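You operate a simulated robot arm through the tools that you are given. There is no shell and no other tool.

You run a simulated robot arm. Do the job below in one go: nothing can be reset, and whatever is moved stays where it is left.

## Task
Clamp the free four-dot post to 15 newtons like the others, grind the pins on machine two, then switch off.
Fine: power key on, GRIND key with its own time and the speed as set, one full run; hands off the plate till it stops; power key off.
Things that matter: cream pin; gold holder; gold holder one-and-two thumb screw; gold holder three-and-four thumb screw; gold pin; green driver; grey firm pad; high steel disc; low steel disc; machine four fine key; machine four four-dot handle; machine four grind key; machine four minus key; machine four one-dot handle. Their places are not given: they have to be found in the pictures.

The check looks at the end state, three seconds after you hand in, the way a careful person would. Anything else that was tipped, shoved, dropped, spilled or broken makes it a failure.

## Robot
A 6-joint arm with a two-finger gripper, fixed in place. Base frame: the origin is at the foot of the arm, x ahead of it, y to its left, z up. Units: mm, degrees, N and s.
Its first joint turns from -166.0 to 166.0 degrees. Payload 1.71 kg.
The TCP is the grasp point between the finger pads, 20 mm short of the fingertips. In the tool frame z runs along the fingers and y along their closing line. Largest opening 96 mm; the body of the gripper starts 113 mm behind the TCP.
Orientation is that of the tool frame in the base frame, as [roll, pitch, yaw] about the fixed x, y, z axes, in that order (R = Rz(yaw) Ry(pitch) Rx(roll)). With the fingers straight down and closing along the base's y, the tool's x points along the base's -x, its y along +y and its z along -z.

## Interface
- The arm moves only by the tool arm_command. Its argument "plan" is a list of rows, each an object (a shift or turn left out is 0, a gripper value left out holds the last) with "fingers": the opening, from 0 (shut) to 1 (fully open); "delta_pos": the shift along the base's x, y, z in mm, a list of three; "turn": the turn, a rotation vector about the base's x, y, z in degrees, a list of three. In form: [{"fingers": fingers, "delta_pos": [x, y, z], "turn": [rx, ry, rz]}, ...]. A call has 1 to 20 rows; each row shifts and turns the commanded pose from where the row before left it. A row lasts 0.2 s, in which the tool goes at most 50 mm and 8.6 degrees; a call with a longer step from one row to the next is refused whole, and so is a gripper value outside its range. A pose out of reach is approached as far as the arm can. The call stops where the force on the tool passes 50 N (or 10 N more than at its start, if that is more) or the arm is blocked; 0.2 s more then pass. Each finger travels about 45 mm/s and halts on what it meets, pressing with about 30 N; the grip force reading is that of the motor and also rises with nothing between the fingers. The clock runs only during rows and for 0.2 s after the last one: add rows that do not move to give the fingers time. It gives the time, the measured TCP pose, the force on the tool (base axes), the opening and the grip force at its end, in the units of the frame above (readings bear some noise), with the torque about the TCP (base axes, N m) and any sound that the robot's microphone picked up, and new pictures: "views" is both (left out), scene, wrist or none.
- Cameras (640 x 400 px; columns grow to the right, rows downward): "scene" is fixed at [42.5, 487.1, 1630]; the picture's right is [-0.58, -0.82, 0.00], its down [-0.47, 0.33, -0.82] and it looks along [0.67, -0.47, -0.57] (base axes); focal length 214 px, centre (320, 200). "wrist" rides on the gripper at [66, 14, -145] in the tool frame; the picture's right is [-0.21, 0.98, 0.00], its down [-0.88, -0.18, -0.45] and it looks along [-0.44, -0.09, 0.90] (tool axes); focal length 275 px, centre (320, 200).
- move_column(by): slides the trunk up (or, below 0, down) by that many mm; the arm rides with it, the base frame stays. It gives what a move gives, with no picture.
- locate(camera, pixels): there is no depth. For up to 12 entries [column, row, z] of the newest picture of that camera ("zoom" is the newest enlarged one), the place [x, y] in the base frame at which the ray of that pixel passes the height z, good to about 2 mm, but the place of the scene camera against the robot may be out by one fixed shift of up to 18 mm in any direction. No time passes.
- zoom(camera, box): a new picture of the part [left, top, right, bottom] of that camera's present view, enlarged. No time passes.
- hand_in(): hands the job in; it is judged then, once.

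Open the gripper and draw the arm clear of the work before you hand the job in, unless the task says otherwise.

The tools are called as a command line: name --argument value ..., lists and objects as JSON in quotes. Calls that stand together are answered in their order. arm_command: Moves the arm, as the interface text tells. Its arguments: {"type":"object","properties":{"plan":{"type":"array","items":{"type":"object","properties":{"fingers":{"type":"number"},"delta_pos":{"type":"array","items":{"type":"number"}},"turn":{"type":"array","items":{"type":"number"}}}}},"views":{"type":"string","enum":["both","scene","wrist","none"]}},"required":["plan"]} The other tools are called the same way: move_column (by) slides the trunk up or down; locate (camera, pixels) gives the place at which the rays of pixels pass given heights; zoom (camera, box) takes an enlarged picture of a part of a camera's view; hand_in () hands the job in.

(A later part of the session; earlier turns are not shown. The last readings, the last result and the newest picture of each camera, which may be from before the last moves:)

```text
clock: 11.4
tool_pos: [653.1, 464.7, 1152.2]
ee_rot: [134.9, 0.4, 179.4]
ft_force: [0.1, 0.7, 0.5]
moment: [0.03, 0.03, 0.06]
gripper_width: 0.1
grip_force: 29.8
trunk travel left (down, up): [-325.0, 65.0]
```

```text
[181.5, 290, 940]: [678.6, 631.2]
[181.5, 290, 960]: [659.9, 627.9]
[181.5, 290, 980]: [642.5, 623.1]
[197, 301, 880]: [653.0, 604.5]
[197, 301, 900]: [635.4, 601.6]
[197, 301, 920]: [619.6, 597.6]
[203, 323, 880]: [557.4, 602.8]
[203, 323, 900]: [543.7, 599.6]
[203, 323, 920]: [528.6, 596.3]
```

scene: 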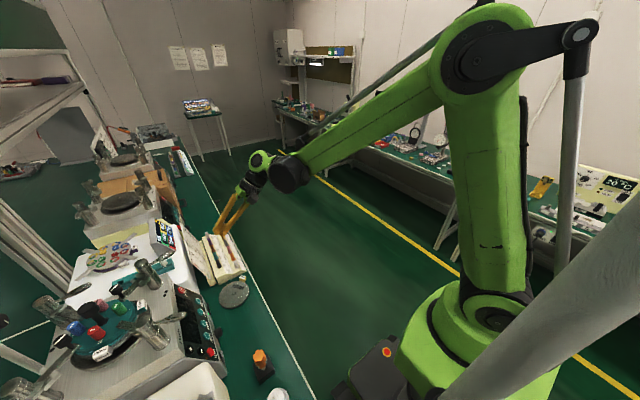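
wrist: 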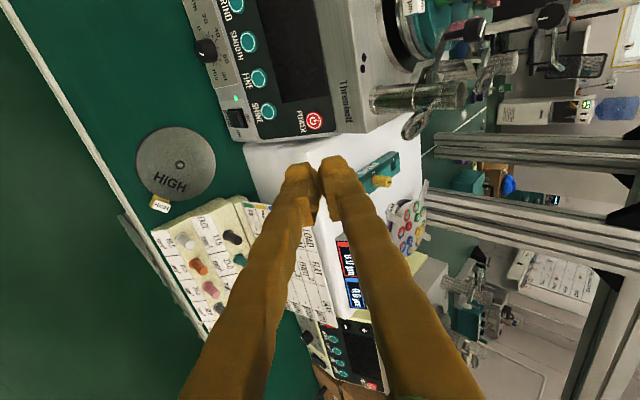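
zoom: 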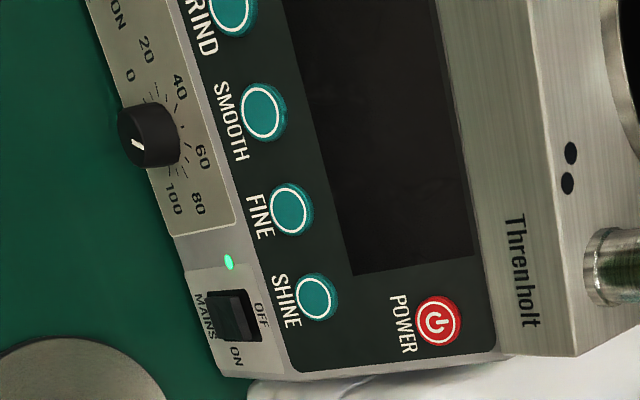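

MAINS rocker is on (green LED). Keys' row lies at y≈611, z≈900 (SHINE x≈637, SMOOTH 543, START 448.5) and POWER at (661,641,959), so the panel tilts ~63°. I tilt the tool to 63.4° and go to a pre-press pose 30 mm off the POWER key.

arm_command --plan '[{"delta_pos": [1.3, 10, -28], "turn": [6.2, 0, 0]}, {"delta_pos": [1.3, 20, -28], "turn": [6.2, 0, 0]}, {"delta_pos": [1.3, 25, -28], "turn": [6.0, 0, 0]}, {"delta_pos": [1.3, 25, -29], "turn": [0, 0, 0]}, {"delta_pos": [1.3, 26, -29]}, {"delta_pos": [1.0, 26, -29]}, {"delta_pos": [0, 0, 0]}]'

```text
clock: 13.0
tool_pos: [658.1, 597.1, 981.8]
ee_rot: [116.6, 0.3, 179.4]
ft_force: [0.3, -0.1, 0.1]
moment: [0.02, -0.01, 0.02]
gripper_width: 0.2
grip_force: 29.4
trunk travel left (down, up): [-325.0, 65.0]
```

scene: 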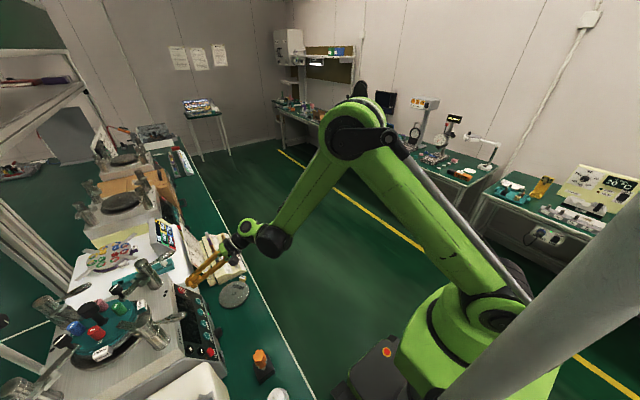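
wrist: 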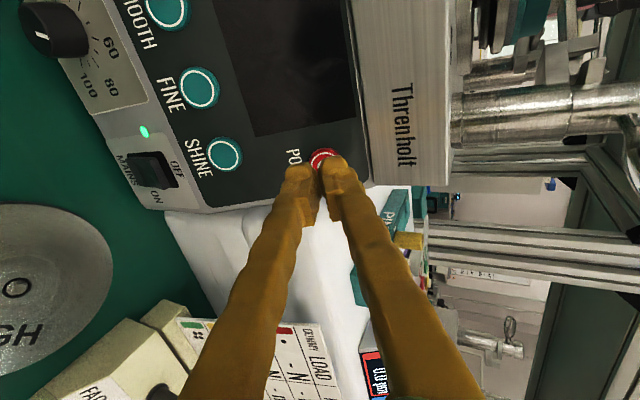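

The POWER key peeks at (323,158) just past the fingertips. I check key positions once more from this closer view.

locate --camera "wrist" --pixels '[[323, 158, 950], [323, 158, 959], [323, 158, 970], [225, 155, 890], [225, 155, 900], [225, 155, 910], [202, 88, 890], [202, 88, 900], [202, 88, 910]]'

zoom --camera "wrist" --box '[270, 110, 390, 200]'

zoom --camera "scene" --box '[160, 265, 220, 305]'

```text
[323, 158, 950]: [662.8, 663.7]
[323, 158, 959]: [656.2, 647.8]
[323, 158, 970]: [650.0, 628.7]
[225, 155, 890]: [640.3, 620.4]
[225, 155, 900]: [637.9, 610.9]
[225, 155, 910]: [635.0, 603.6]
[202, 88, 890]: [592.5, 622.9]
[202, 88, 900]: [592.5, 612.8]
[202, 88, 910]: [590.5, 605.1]
```

```text
4.44 times, centred on (330, 155) of wrist
```

zoom: 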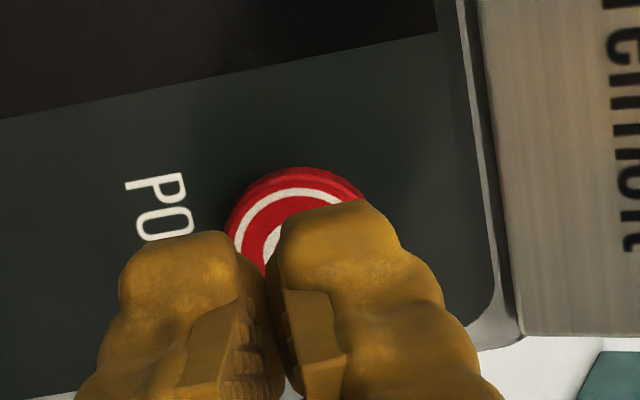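

```text
10.00 times, centred on (190, 285) of scene
```

zoom: 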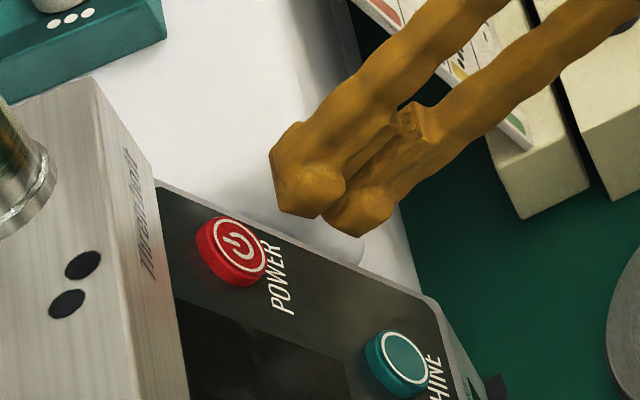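

The key centre (≈(325,164)) is ~3 mm above the tool axis line, so I shift (0.5,1.5,3) and advance 24 mm along the panel normal, then read forces.

arm_command --plan '[{"delta_pos": [0.5, 1.5, 3]}, {"delta_pos": [0, 10.7, -5.4]}, {"delta_pos": [0, 10.7, -5.4]}, {"delta_pos": [0, 0, 0]}]' --views "wrist"

zoom --camera "wrist" --box '[270, 110, 390, 200]'

zoom --camera "scene" --box '[160, 265, 220, 305]'

```text
clock: 14.0
tool_pos: [660.2, 620.1, 972.5]
ee_rot: [116.5, 0.3, 179.3]
ft_force: [-1.8, -1.9, -0.1]
moment: [-0.03, 0.04, 0.0]
gripper_width: 0.0
grip_force: 29.3
trunk travel left (down, up): [-325.0, 65.0]
heard: click
```

wrist: 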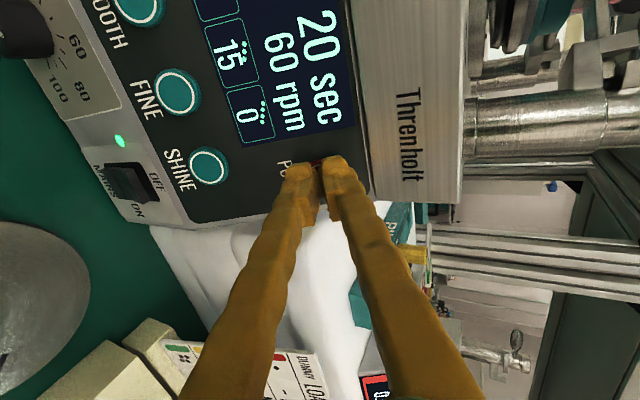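

```text
4.44 times, centred on (330, 155) of wrist
```

zoom: 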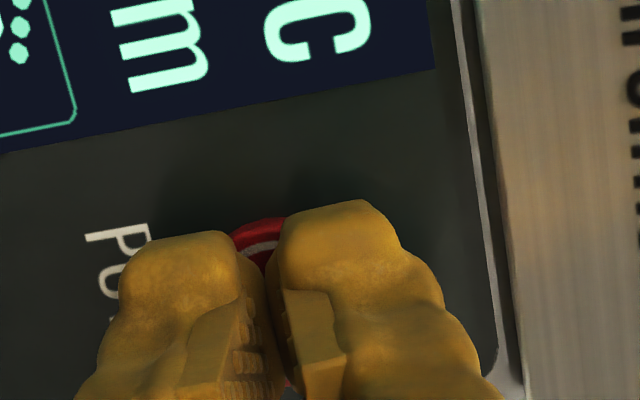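

```text
10.00 times, centred on (190, 285) of scene
```

zoom: 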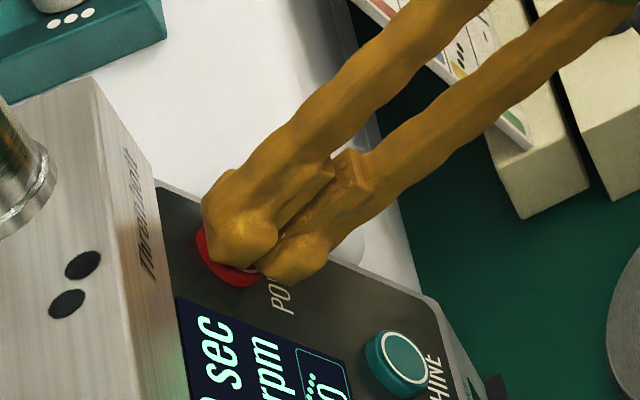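

A click, and the display lit: "20 sec / 60 rpm" with dotted boxes (15 … 0) – the post loads. I back off along the normal and read the whole display.

arm_command --plan '[{"delta_pos": [0, -18, 9]}, {"delta_pos": [0, -36, 18]}, {"delta_pos": [0, -36, 18]}, {"delta_pos": [0, 0, 0]}]'

zoom --camera "scene" --box '[165, 280, 225, 360]'

zoom --camera "scene" --box '[170, 290, 210, 340]'

zoom --camera "wrist" --box '[180, 0, 380, 160]'

```text
clock: 15.0
tool_pos: [659.7, 527.6, 1020.7]
ee_rot: [116.5, 0.3, 179.3]
ft_force: [-0.3, 0.1, 1.3]
moment: [-0.02, 0.0, -0.01]
gripper_width: 0.0
grip_force: 29.4
trunk travel left (down, up): [-325.0, 65.0]
```

scene: 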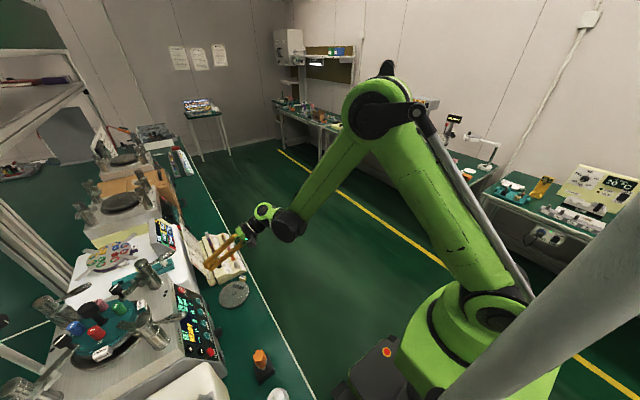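
wrist: 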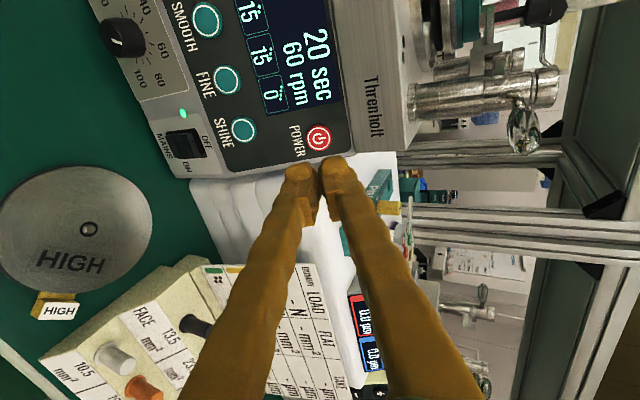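

```text
5.00 times, centred on (195, 320) of scene
```

zoom: 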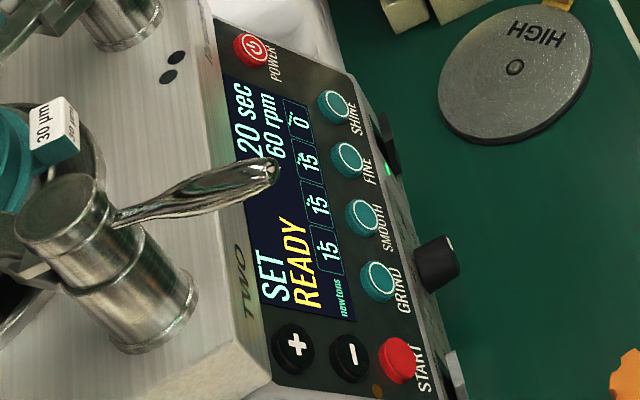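

```text
8.00 times, centred on (190, 315) of scene
```

zoom: 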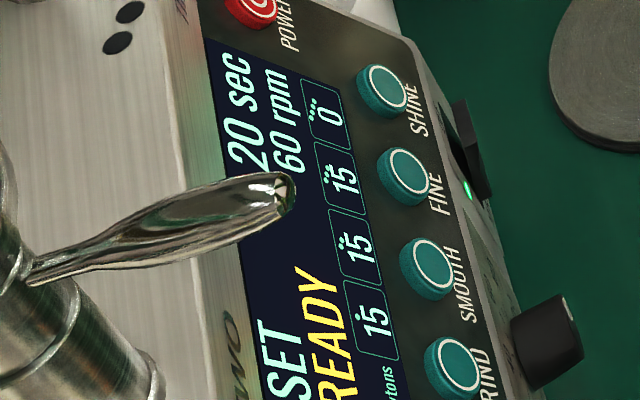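

```text
2.50 times, centred on (280, 80) of wrist
```

zoom: 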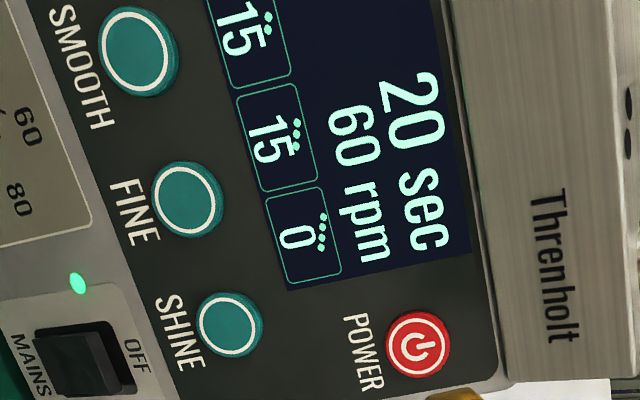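

Display: "SET / READY, 20 sec, 60 rpm; newtons 15 15 15 0" – box four shows 0 and serves as feedback. Handle 4 points along 180° from its post (454,869) with z≈1137, while post 1's handle stands near 255°. I lift, bring the tool upright, open the fingers about 50 mm and move above handle 4 at z≈1320.

arm_command --plan '[{"fingers": 0.55, "delta_pos": [-15, 0, 45], "turn": [-7.9, 0, 0]}, {"delta_pos": [-15, 0, 45], "turn": [-7.9, 0, 0]}, {"delta_pos": [-15, 0, 45], "turn": [-7.9, 0, 0]}, {"delta_pos": [-15, 0, 45], "turn": [-7.9, 0, 0]}, {"delta_pos": [-15, 30, 33], "turn": [-7.9, 0, 0]}, {"delta_pos": [-15, 30, 33], "turn": [-7.9, 0, 0]}, {"delta_pos": [-15, 30, 33], "turn": [-7.9, 0, 0]}, {"delta_pos": [-15, 30, 33], "turn": [-8.2, 0, 0]}, {"delta_pos": [-24, 37, 0]}, {"delta_pos": [-24, 37, 0]}, {"delta_pos": [-24, 37, 0]}, {"delta_pos": [-24, 37, 0]}, {"delta_pos": [-24, 37, 0]}, {"delta_pos": [-24, 37, 0]}, {"delta_pos": [0, 0, 0]}]'

```text
clock: 18.2
tool_pos: [395.1, 873.8, 1331.3]
ee_rot: [-179.8, 0.8, -180.0]
ft_force: [-0.4, 1.1, 0.6]
moment: [-0.09, 0.01, -0.05]
gripper_width: 52.9
grip_force: 0.0
trunk travel left (down, up): [-325.0, 65.0]
```

scene: 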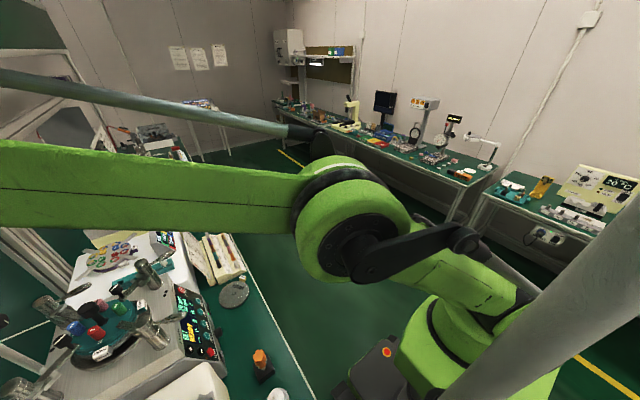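
wrist: 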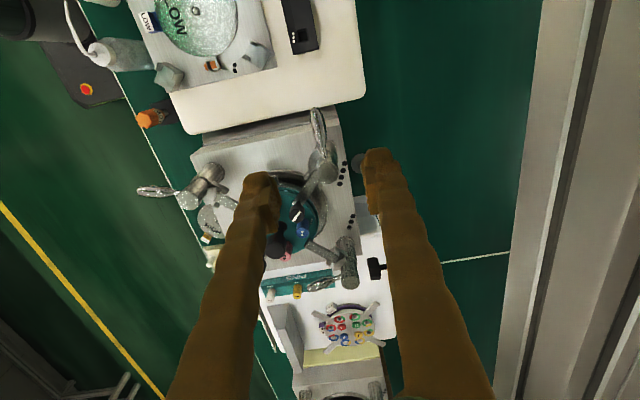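

Post 4's cap shows near (323,165) and its handle tip near (318,112). I verify their positions with a zoom and locate before descending.

zoom --camera "wrist" --box '[260, 80, 380, 230]'

locate --camera "wrist" --pixels '[[323, 165, 1150], [317, 112, 1137], [320, 150, 1137]]'

zoom --camera "scene" --box '[165, 280, 225, 360]'

```text
2.67 times, centred on (320, 155) of wrist
```

zoom: 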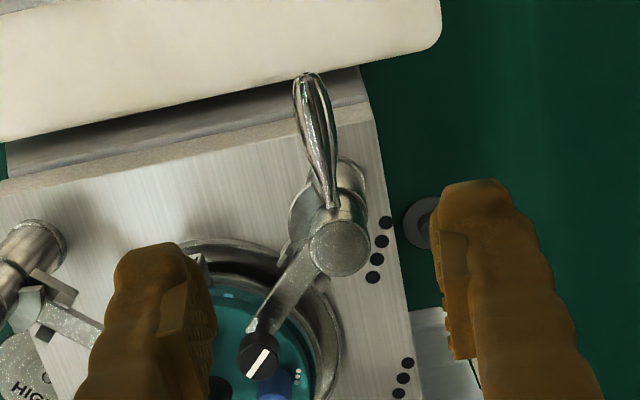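

```text
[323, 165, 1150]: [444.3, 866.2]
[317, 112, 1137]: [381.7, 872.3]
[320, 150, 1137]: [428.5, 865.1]
```

```text
5.00 times, centred on (195, 320) of scene
```

zoom: 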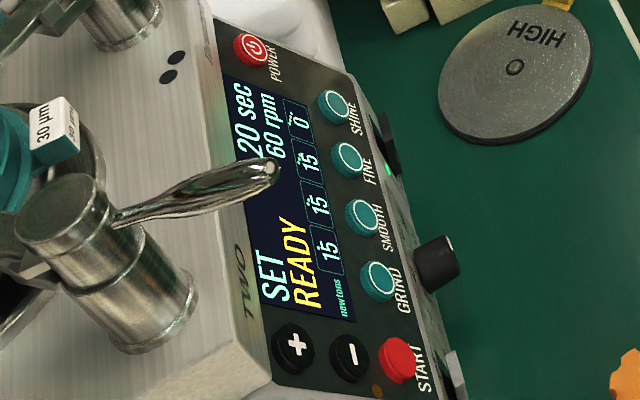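

I refine with the better pixel values: cap (327.5,173), handle tip (315,109), handle bulge (319,132).

locate --camera "wrist" --pixels '[[327.5, 173, 1150], [327.5, 173, 1140], [315, 109, 1137], [319, 132, 1137], [324, 155, 1137], [319, 132, 1130], [297, 213, 1080], [297, 213, 1100], [297, 213, 1120]]'

```text
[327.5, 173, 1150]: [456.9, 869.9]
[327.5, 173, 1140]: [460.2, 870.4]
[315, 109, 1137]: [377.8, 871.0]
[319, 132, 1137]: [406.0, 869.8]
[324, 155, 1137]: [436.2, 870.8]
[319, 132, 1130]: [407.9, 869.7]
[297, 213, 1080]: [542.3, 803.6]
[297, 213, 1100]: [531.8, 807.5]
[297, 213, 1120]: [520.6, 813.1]
```

Handle axis runs along y≈870.5 from x≈378 to 437. I centre the open fingers over (399, 870.5) and descend to z≈1185, above the handle top.

arm_command --plan '[{"delta_pos": [4, -3.3, -30]}, {"delta_pos": [0, 0, -40]}, {"delta_pos": [0, 0, -40]}, {"delta_pos": [0, 0, -36]}, {"delta_pos": [0, 0, 0]}]' --views "wrist"

zoom --camera "wrist" --box '[220, 60, 420, 230]'

```text
clock: 19.4
tool_pos: [401.6, 869.3, 1185.3]
ee_rot: [-179.9, 0.8, -180.0]
ft_force: [-0.2, 1.6, -0.1]
moment: [-0.02, -0.01, 0.04]
gripper_width: 52.5
grip_force: 0.1
trunk travel left (down, up): [-325.0, 65.0]
```

wrist: 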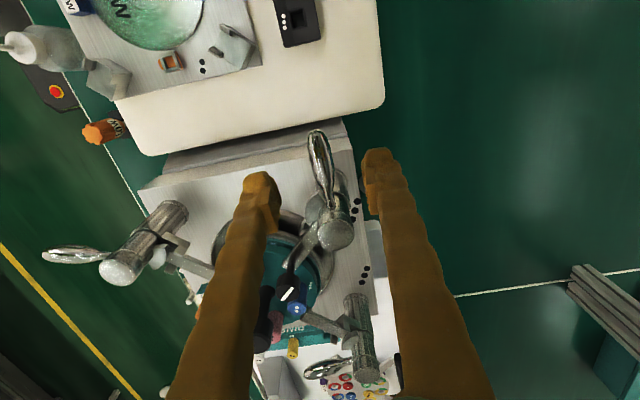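

```text
2.35 times, centred on (320, 145) of wrist
```

zoom: 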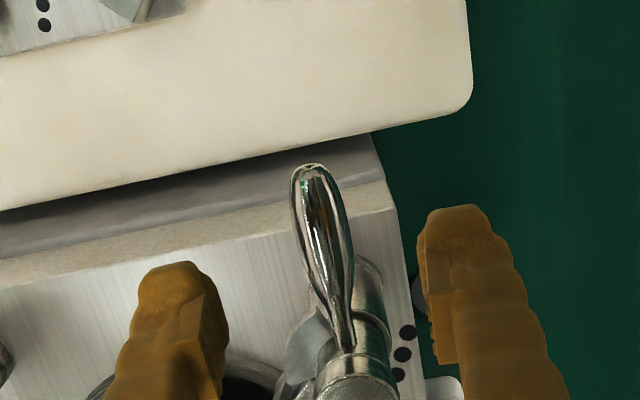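

The handle (col ≈320) is centred between the fingers (262 and 372). I descend 48 mm so the pads straddle it, then narrow the opening to ~29 mm without gripping.

arm_command --plan '[{"delta_pos": [0, 1, -24]}, {"delta_pos": [0, 0, -24]}, {"delta_pos": [0, 0, 0]}, {"fingers": 0.3}, {}, {}]'

zoom --camera "wrist" --box '[220, 100, 420, 270]'

zoom --camera "scene" --box '[165, 280, 225, 360]'

zoom --camera "scene" --box '[0, 320, 90, 400]'

```text
clock: 20.8
tool_pos: [400.8, 869.8, 1136.9]
ee_rot: [180.0, 0.8, 180.0]
ft_force: [0.2, -0.3, -1.0]
moment: [-0.04, 0.0, 0.0]
gripper_width: 28.8
grip_force: 0.0
trunk travel left (down, up): [-325.0, 65.0]
```

scene: 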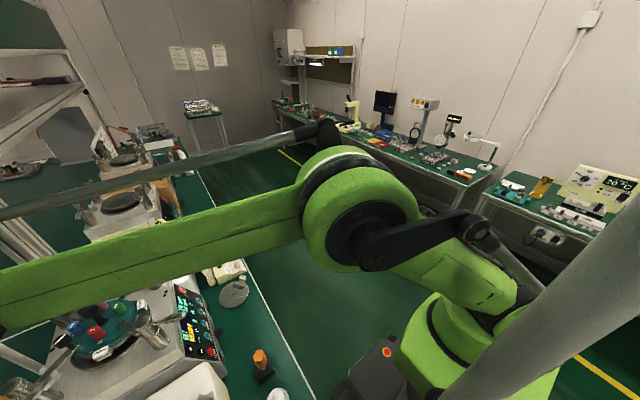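
wrist: 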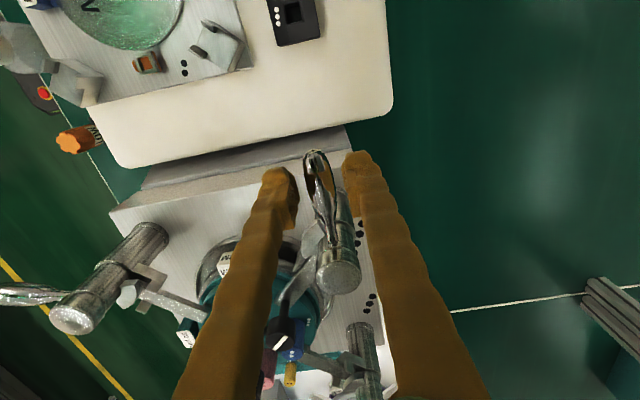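

```text
2.35 times, centred on (320, 185) of wrist
```

zoom: 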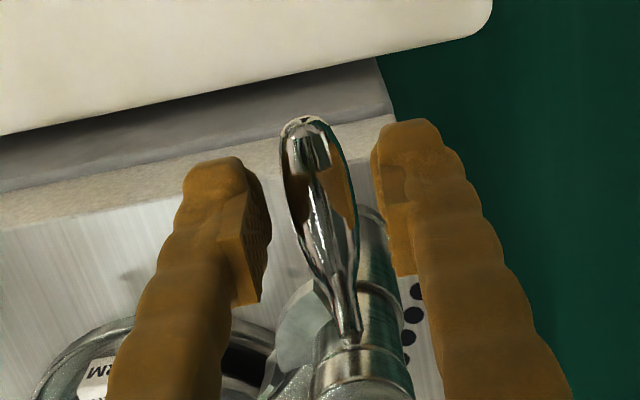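

```text
5.00 times, centred on (195, 320) of scene
```

zoom: 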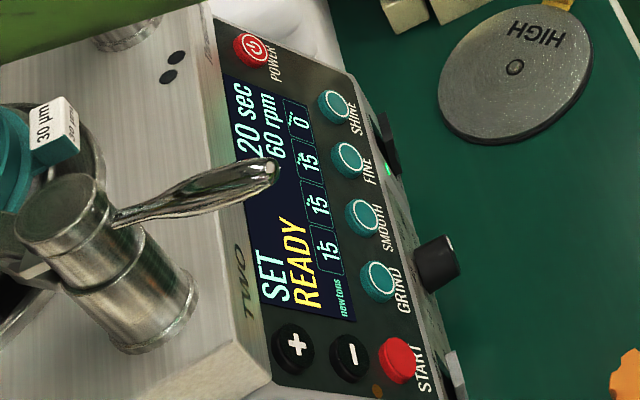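

```text
5.00 times, centred on (45, 360) of scene
```

zoom: 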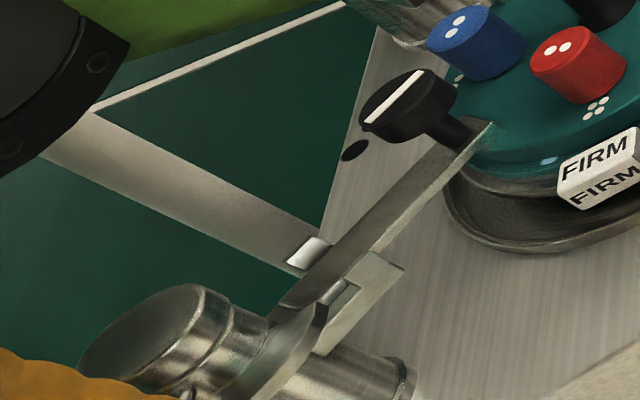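

The handle sits between the pads with slack. I now swing it about the post axis (457,870), +24° in three 8° steps, turning the tool along, then check force and display.

arm_command --plan '[{"delta_pos": [0.5, -7.8, 0], "turn": [0, 0, 8]}, {"delta_pos": [1.7, -7.6, 0], "turn": [0, 0, 8]}, {"delta_pos": [2.6, -7.4, 0], "turn": [0, 0, 8]}, {}]'

zoom --camera "wrist" --box '[220, 100, 420, 270]'

zoom --camera "scene" --box '[165, 280, 225, 360]'

```text
clock: 21.8
tool_pos: [403.7, 846.7, 1137.9]
ee_rot: [-180.0, 0.8, -155.9]
ft_force: [-0.4, -0.5, 0.2]
moment: [0.01, 0.0, 0.01]
gripper_width: 28.8
grip_force: 0.4
trunk travel left (down, up): [-325.0, 65.0]
```

scene: 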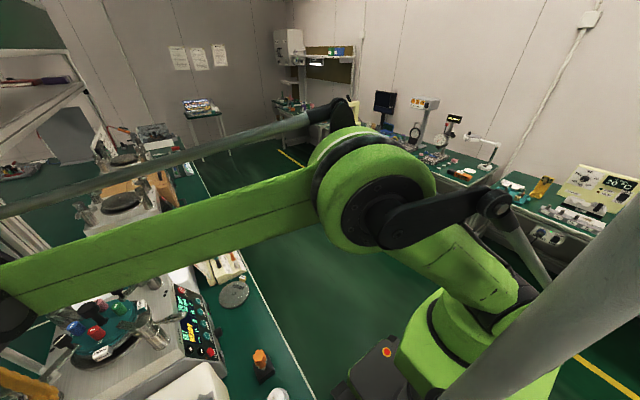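
wrist: 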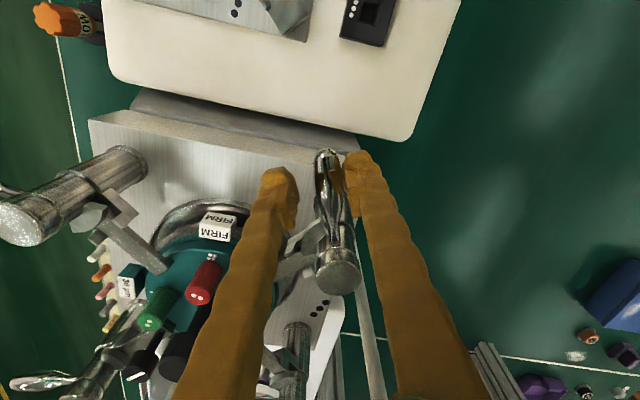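

```text
2.35 times, centred on (320, 185) of wrist
```

zoom: 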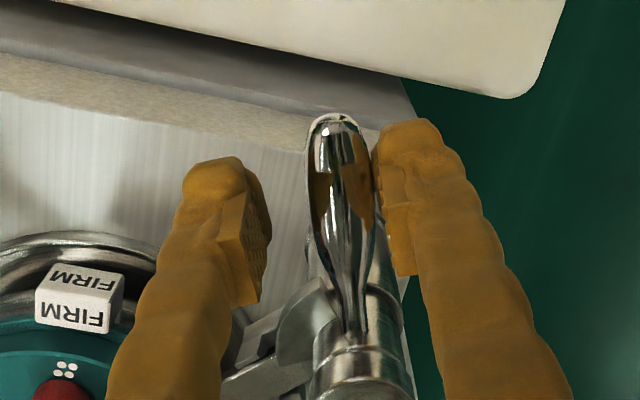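

```text
5.00 times, centred on (195, 320) of scene
```

zoom: 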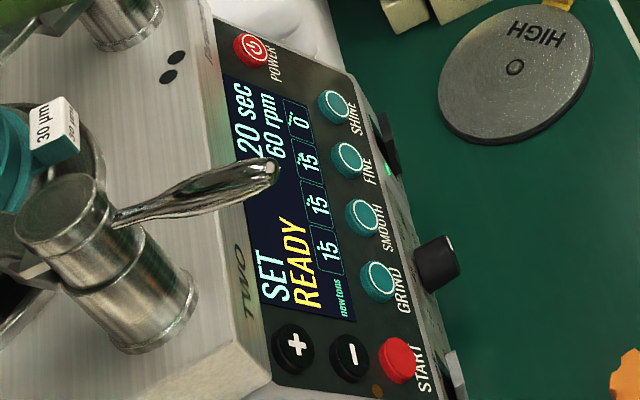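

The handle follows freely (≈0.6 N), display box four still 0. I turn on by another 16°.

arm_command --plan '[{"delta_pos": [3.7, -6.9, 0], "turn": [0, 0, 8]}, {"delta_pos": [4.6, -6.3, 0], "turn": [0, 0, 8]}, {}]' --views "wrist"

zoom --camera "scene" --box '[165, 280, 225, 360]'

zoom --camera "wrist" --box '[220, 100, 420, 270]'

```text
clock: 22.6
tool_pos: [413.8, 833.9, 1137.5]
ee_rot: [179.9, 0.9, -140.0]
ft_force: [0.4, -0.1, -0.3]
moment: [0.03, -0.06, -0.01]
gripper_width: 28.7
grip_force: 0.0
trunk travel left (down, up): [-325.0, 65.0]
```

wrist: 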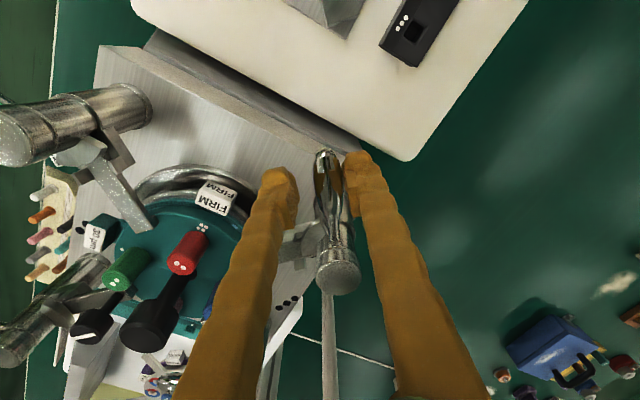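

```text
5.00 times, centred on (195, 320) of scene
```

zoom: 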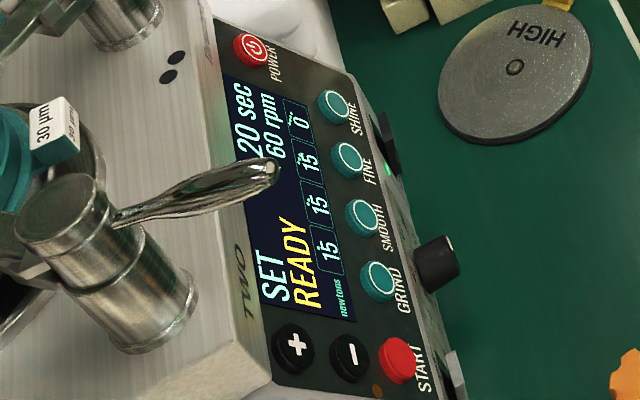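

```text
2.35 times, centred on (320, 185) of wrist
```

zoom: 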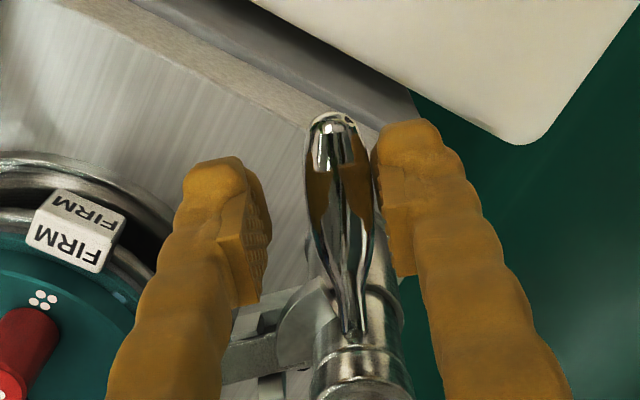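

Still 0 N at a handle angle around 215°; the sector now comes near the bar. One more 8° step.

arm_command --plan '[{"delta_pos": [5.4, -5.6, 0], "turn": [0, 0, 8]}, {}]' --views "wrist"

zoom --camera "scene" --box '[170, 290, 210, 340]'

zoom --camera "wrist" --box '[220, 100, 420, 270]'

```text
clock: 23.2
tool_pos: [419.2, 827.1, 1137.6]
ee_rot: [180.0, 0.8, -131.8]
ft_force: [-0.1, -0.7, -0.3]
moment: [0.0, 0.04, -0.02]
gripper_width: 29.0
grip_force: 0.0
trunk travel left (down, up): [-325.0, 65.0]
```

wrist: 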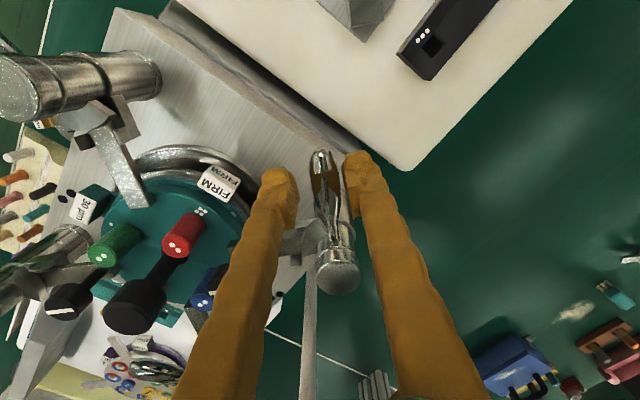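

```text
8.00 times, centred on (190, 315) of scene
```

zoom: 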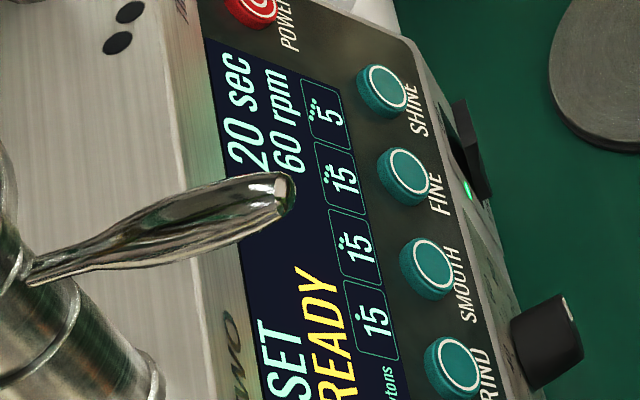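

```text
2.35 times, centred on (320, 185) of wrist
```

zoom: 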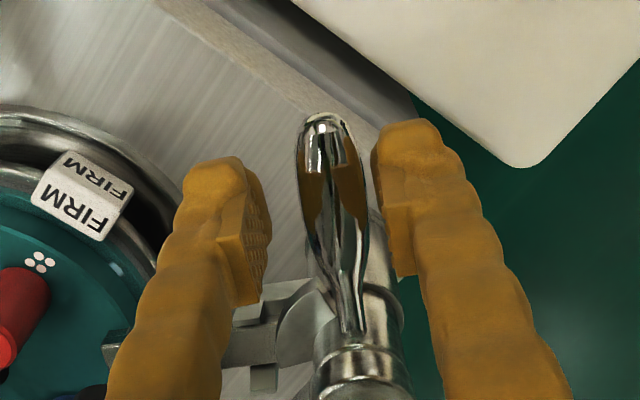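

Box four reads 5 N and the handle jumped a bit ahead – it has detents. I continue 8°.

arm_command --plan '[{"delta_pos": [6.2, -4.8, 0], "turn": [0, 0, 8]}, {}]' --views "wrist"

zoom --camera "scene" --box '[170, 290, 210, 340]'

zoom --camera "wrist" --box '[220, 100, 420, 270]'

```text
clock: 23.8
tool_pos: [424.9, 822.7, 1137.7]
ee_rot: [180.0, 0.8, -124.0]
ft_force: [0.0, 0.0, 0.0]
moment: [0.0, 0.01, 0.03]
gripper_width: 29.1
grip_force: 0.3
trunk travel left (down, up): [-325.0, 65.0]
```

wrist: 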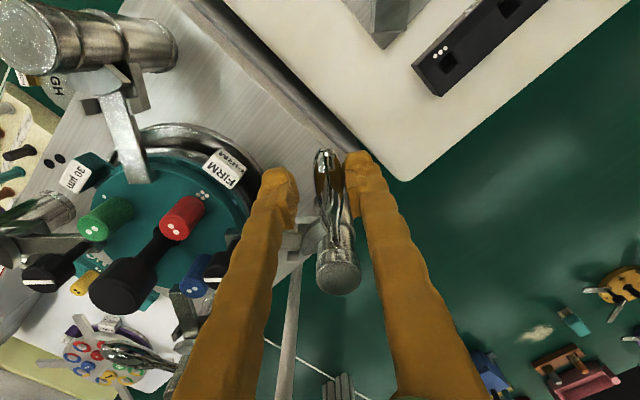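

```text
8.00 times, centred on (190, 315) of scene
```

zoom: 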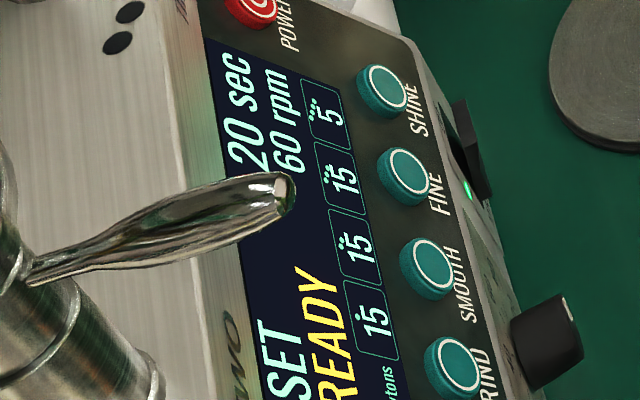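

```text
2.35 times, centred on (320, 185) of wrist
```

zoom: 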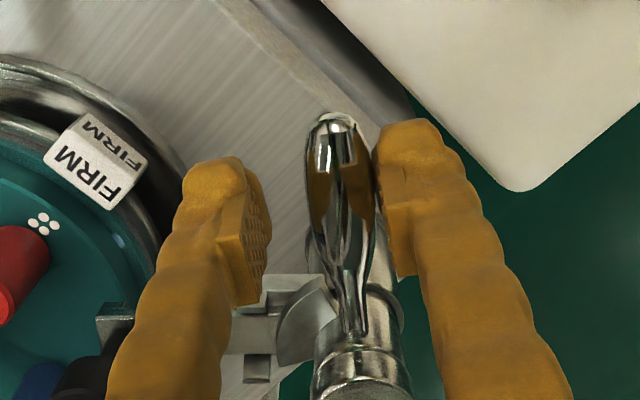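

Still 5 N with the right pad in contact again. I advance in 4° steps.

arm_command --plan '[{"delta_pos": [3.3, -2.1, 0], "turn": [0, 0, 4]}, {}]' --views "wrist"

zoom --camera "scene" --box '[170, 290, 210, 340]'

zoom --camera "wrist" --box '[220, 100, 420, 270]'

```text
clock: 24.4
tool_pos: [429.4, 820.5, 1136.7]
ee_rot: [180.0, 0.8, -119.9]
ft_force: [0.8, -0.3, 0.0]
moment: [-0.01, -0.01, 0.01]
gripper_width: 28.7
grip_force: 0.1
trunk travel left (down, up): [-325.0, 65.0]
```

wrist: 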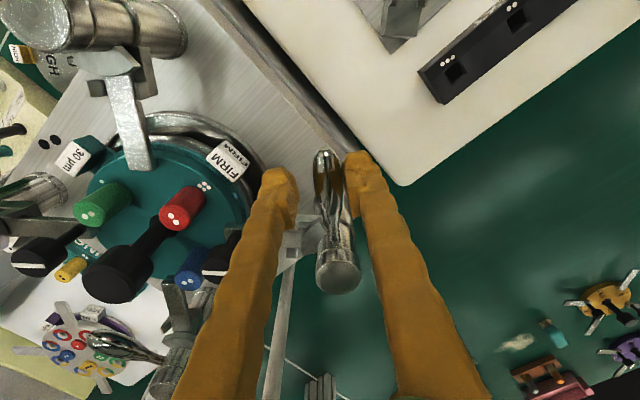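

```text
8.00 times, centred on (190, 315) of scene
```

zoom: 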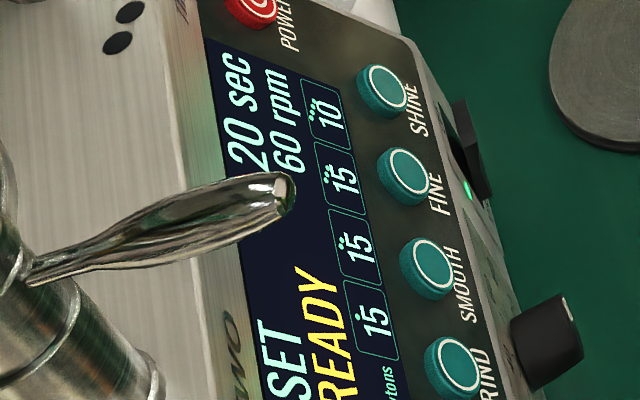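

```text
2.35 times, centred on (320, 185) of wrist
```

zoom: 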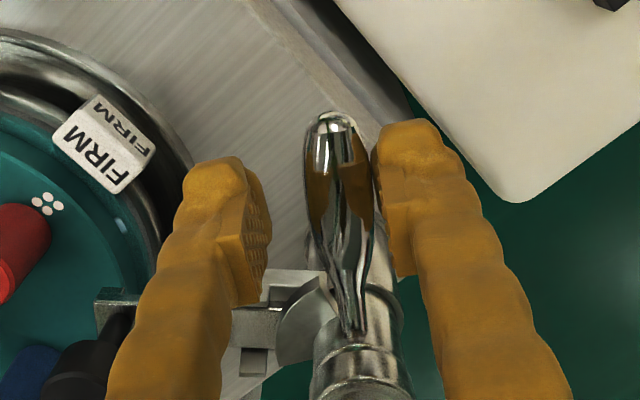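

10 N now. I step 4° twice more, one at a time.

arm_command --plan '[{"delta_pos": [3.4, -1.8, 0], "turn": [0, 0, 4]}, {}]' --views "wrist"

zoom --camera "scene" --box '[170, 290, 210, 340]'

zoom --camera "wrist" --box '[220, 100, 420, 270]'

```text
clock: 25.0
tool_pos: [431.7, 817.7, 1136.7]
ee_rot: [-180.0, 0.9, -115.9]
ft_force: [0.1, -0.7, -0.7]
moment: [0.01, 0.01, 0.06]
gripper_width: 29.0
grip_force: 0.0
trunk travel left (down, up): [-325.0, 65.0]
```

wrist: 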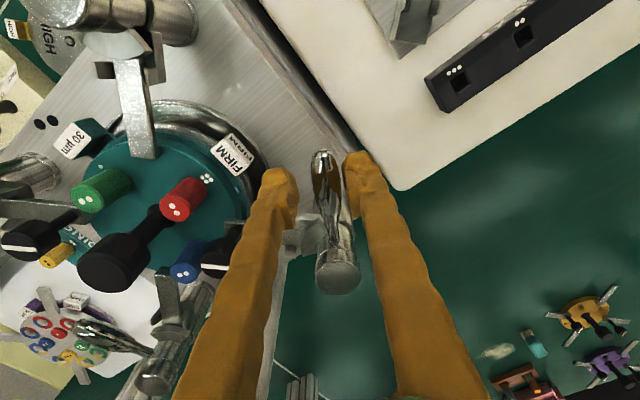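

```text
8.00 times, centred on (190, 315) of scene
```

zoom: 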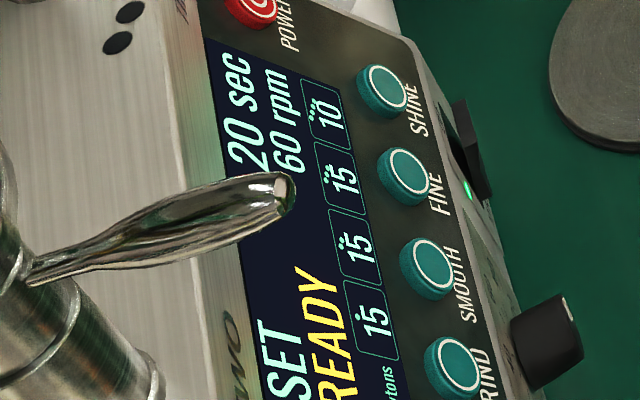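

```text
2.35 times, centred on (320, 185) of wrist
```

zoom: 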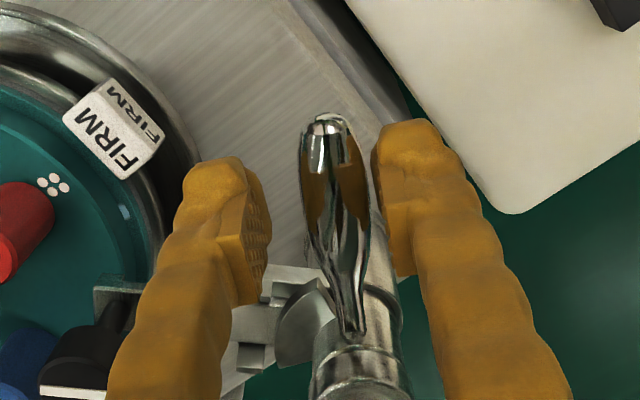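

The handle settled in the 10 N detent ahead of the pad. I advance 4° more.

arm_command --plan '[{"delta_pos": [3.6, -1.6, 0], "turn": [0, 0, 4]}, {}]' --views "wrist"

zoom --camera "scene" --box '[170, 290, 210, 340]'

zoom --camera "wrist" --box '[220, 100, 420, 270]'

```text
clock: 25.6
tool_pos: [434.9, 817.6, 1138.9]
ee_rot: [179.9, 0.7, -112.0]
ft_force: [-0.3, 0.6, -0.4]
moment: [0.04, 0.0, 0.0]
gripper_width: 29.5
grip_force: 0.6
trunk travel left (down, up): [-325.0, 65.0]
```

wrist: 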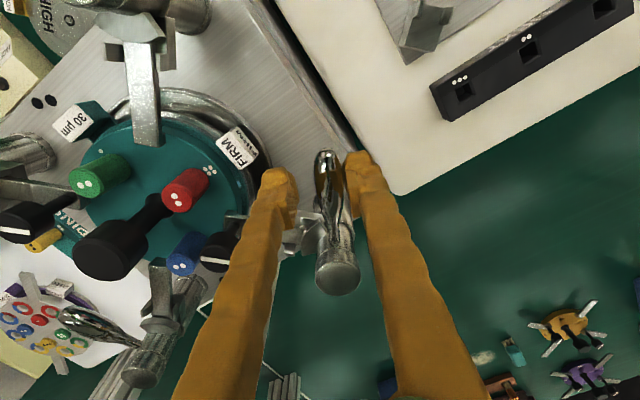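

```text
8.00 times, centred on (190, 315) of scene
```

zoom: 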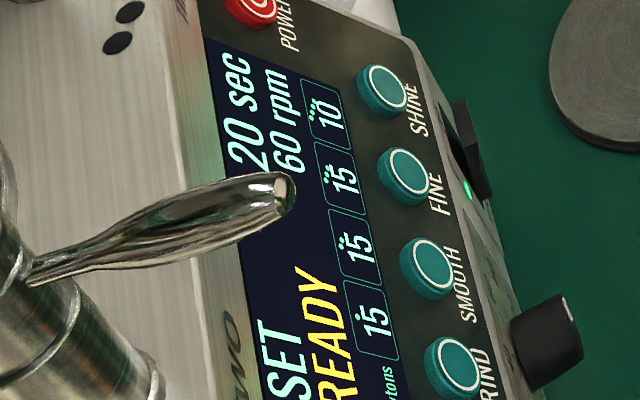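

```text
2.35 times, centred on (320, 185) of wrist
```

zoom: 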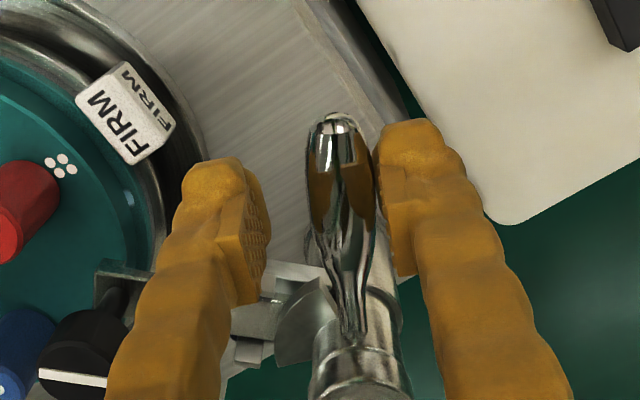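

Contact again, still 10 N. Another 4°.

arm_command --plan '[{"delta_pos": [3.7, -1.4, 0], "turn": [0, 0, 4]}, {}]' --views "wrist"

zoom --camera "scene" --box '[170, 290, 210, 340]'

zoom --camera "wrist" --box '[220, 100, 420, 270]'

```text
clock: 26.2
tool_pos: [438.7, 816.2, 1135.9]
ee_rot: [180.0, 0.9, -108.0]
ft_force: [0.3, 0.0, 0.1]
moment: [0.0, -0.01, -0.02]
gripper_width: 28.9
grip_force: 0.1
trunk travel left (down, up): [-325.0, 65.0]
```

wrist: 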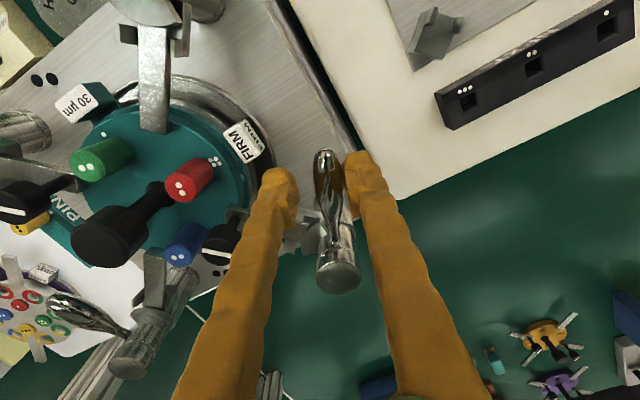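

```text
8.00 times, centred on (190, 315) of scene
```

zoom: 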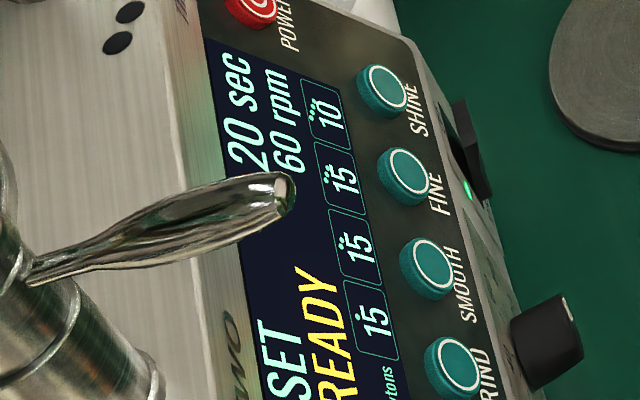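

```text
2.35 times, centred on (320, 185) of wrist
```

zoom: 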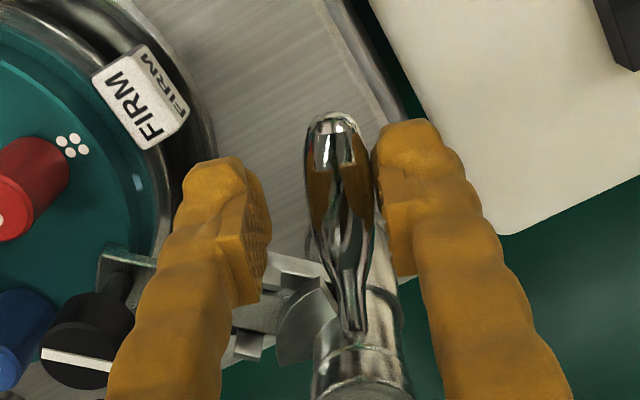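

Still 10 N; 3° more should cross to the next detent.

arm_command --plan '[{"delta_pos": [2.8, -0.8, 0], "turn": [0, 0, 3]}, {}]' --views "wrist"

zoom --camera "scene" --box '[170, 290, 210, 340]'

zoom --camera "wrist" --box '[220, 100, 420, 270]'

```text
clock: 26.8
tool_pos: [441.4, 815.8, 1137.5]
ee_rot: [180.0, 0.7, -104.9]
ft_force: [0.0, -0.4, -0.3]
moment: [-0.05, -0.02, 0.0]
gripper_width: 28.8
grip_force: 0.1
trunk travel left (down, up): [-325.0, 65.0]
```

wrist: 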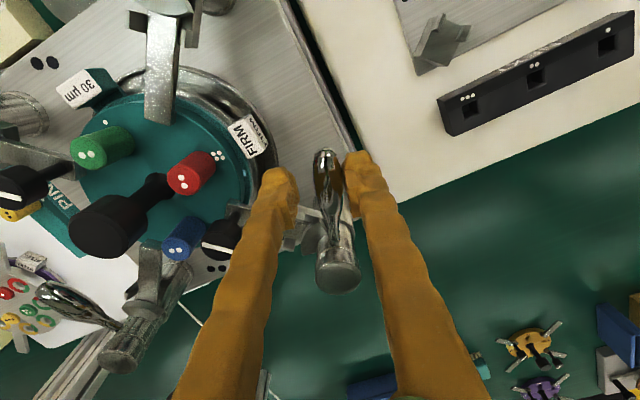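

```text
8.00 times, centred on (190, 315) of scene
```

zoom: 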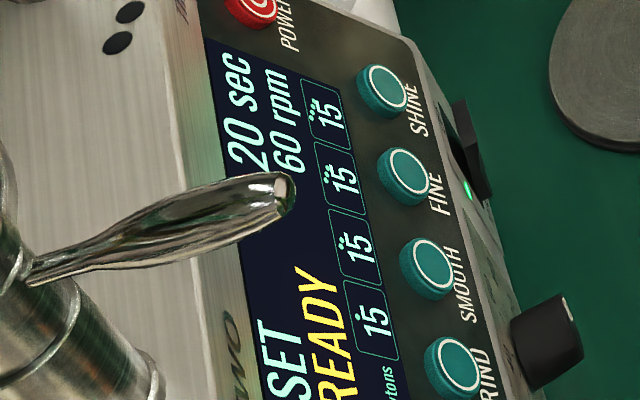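

```text
2.35 times, centred on (320, 185) of wrist
```

zoom: 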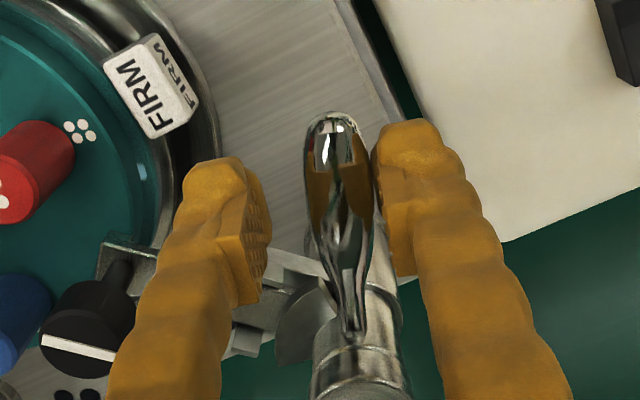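

Box four reads 15 N. I let a second pass without moving to see whether the handle settles into the detent on its own.

arm_command --plan '[{}, {}, {}, {}, {}]' --views "wrist"

zoom --camera "wrist" --box '[220, 100, 420, 270]'

zoom --camera "scene" --box '[170, 290, 210, 340]'

```text
clock: 28.0
tool_pos: [441.0, 814.8, 1138.7]
ee_rot: [179.9, 0.8, -105.0]
ft_force: [0.5, 0.6, -0.5]
moment: [0.01, 0.05, -0.02]
gripper_width: 28.8
grip_force: 0.1
trunk travel left (down, up): [-325.0, 65.0]
```

wrist: 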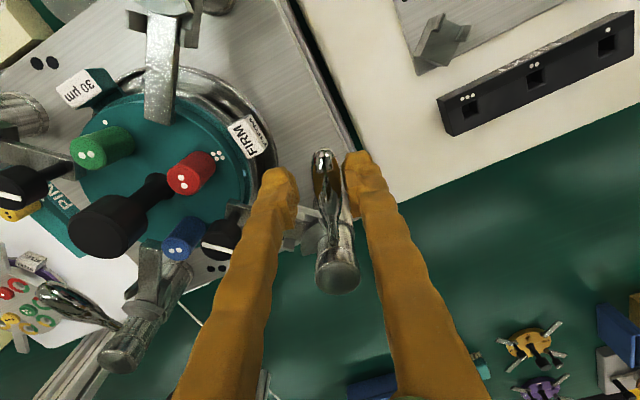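

```text
2.35 times, centred on (320, 185) of wrist
```

zoom: 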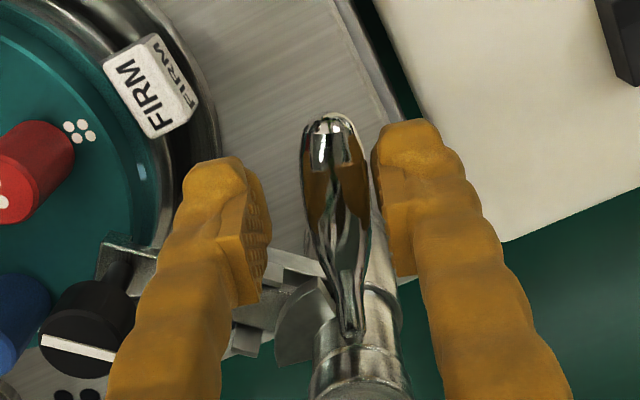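

```text
8.00 times, centred on (190, 315) of scene
```

zoom: 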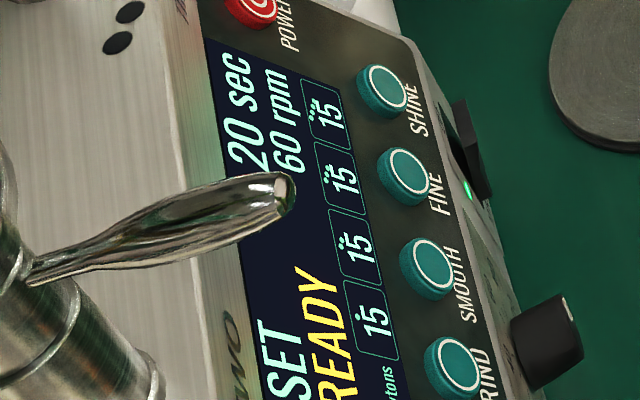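

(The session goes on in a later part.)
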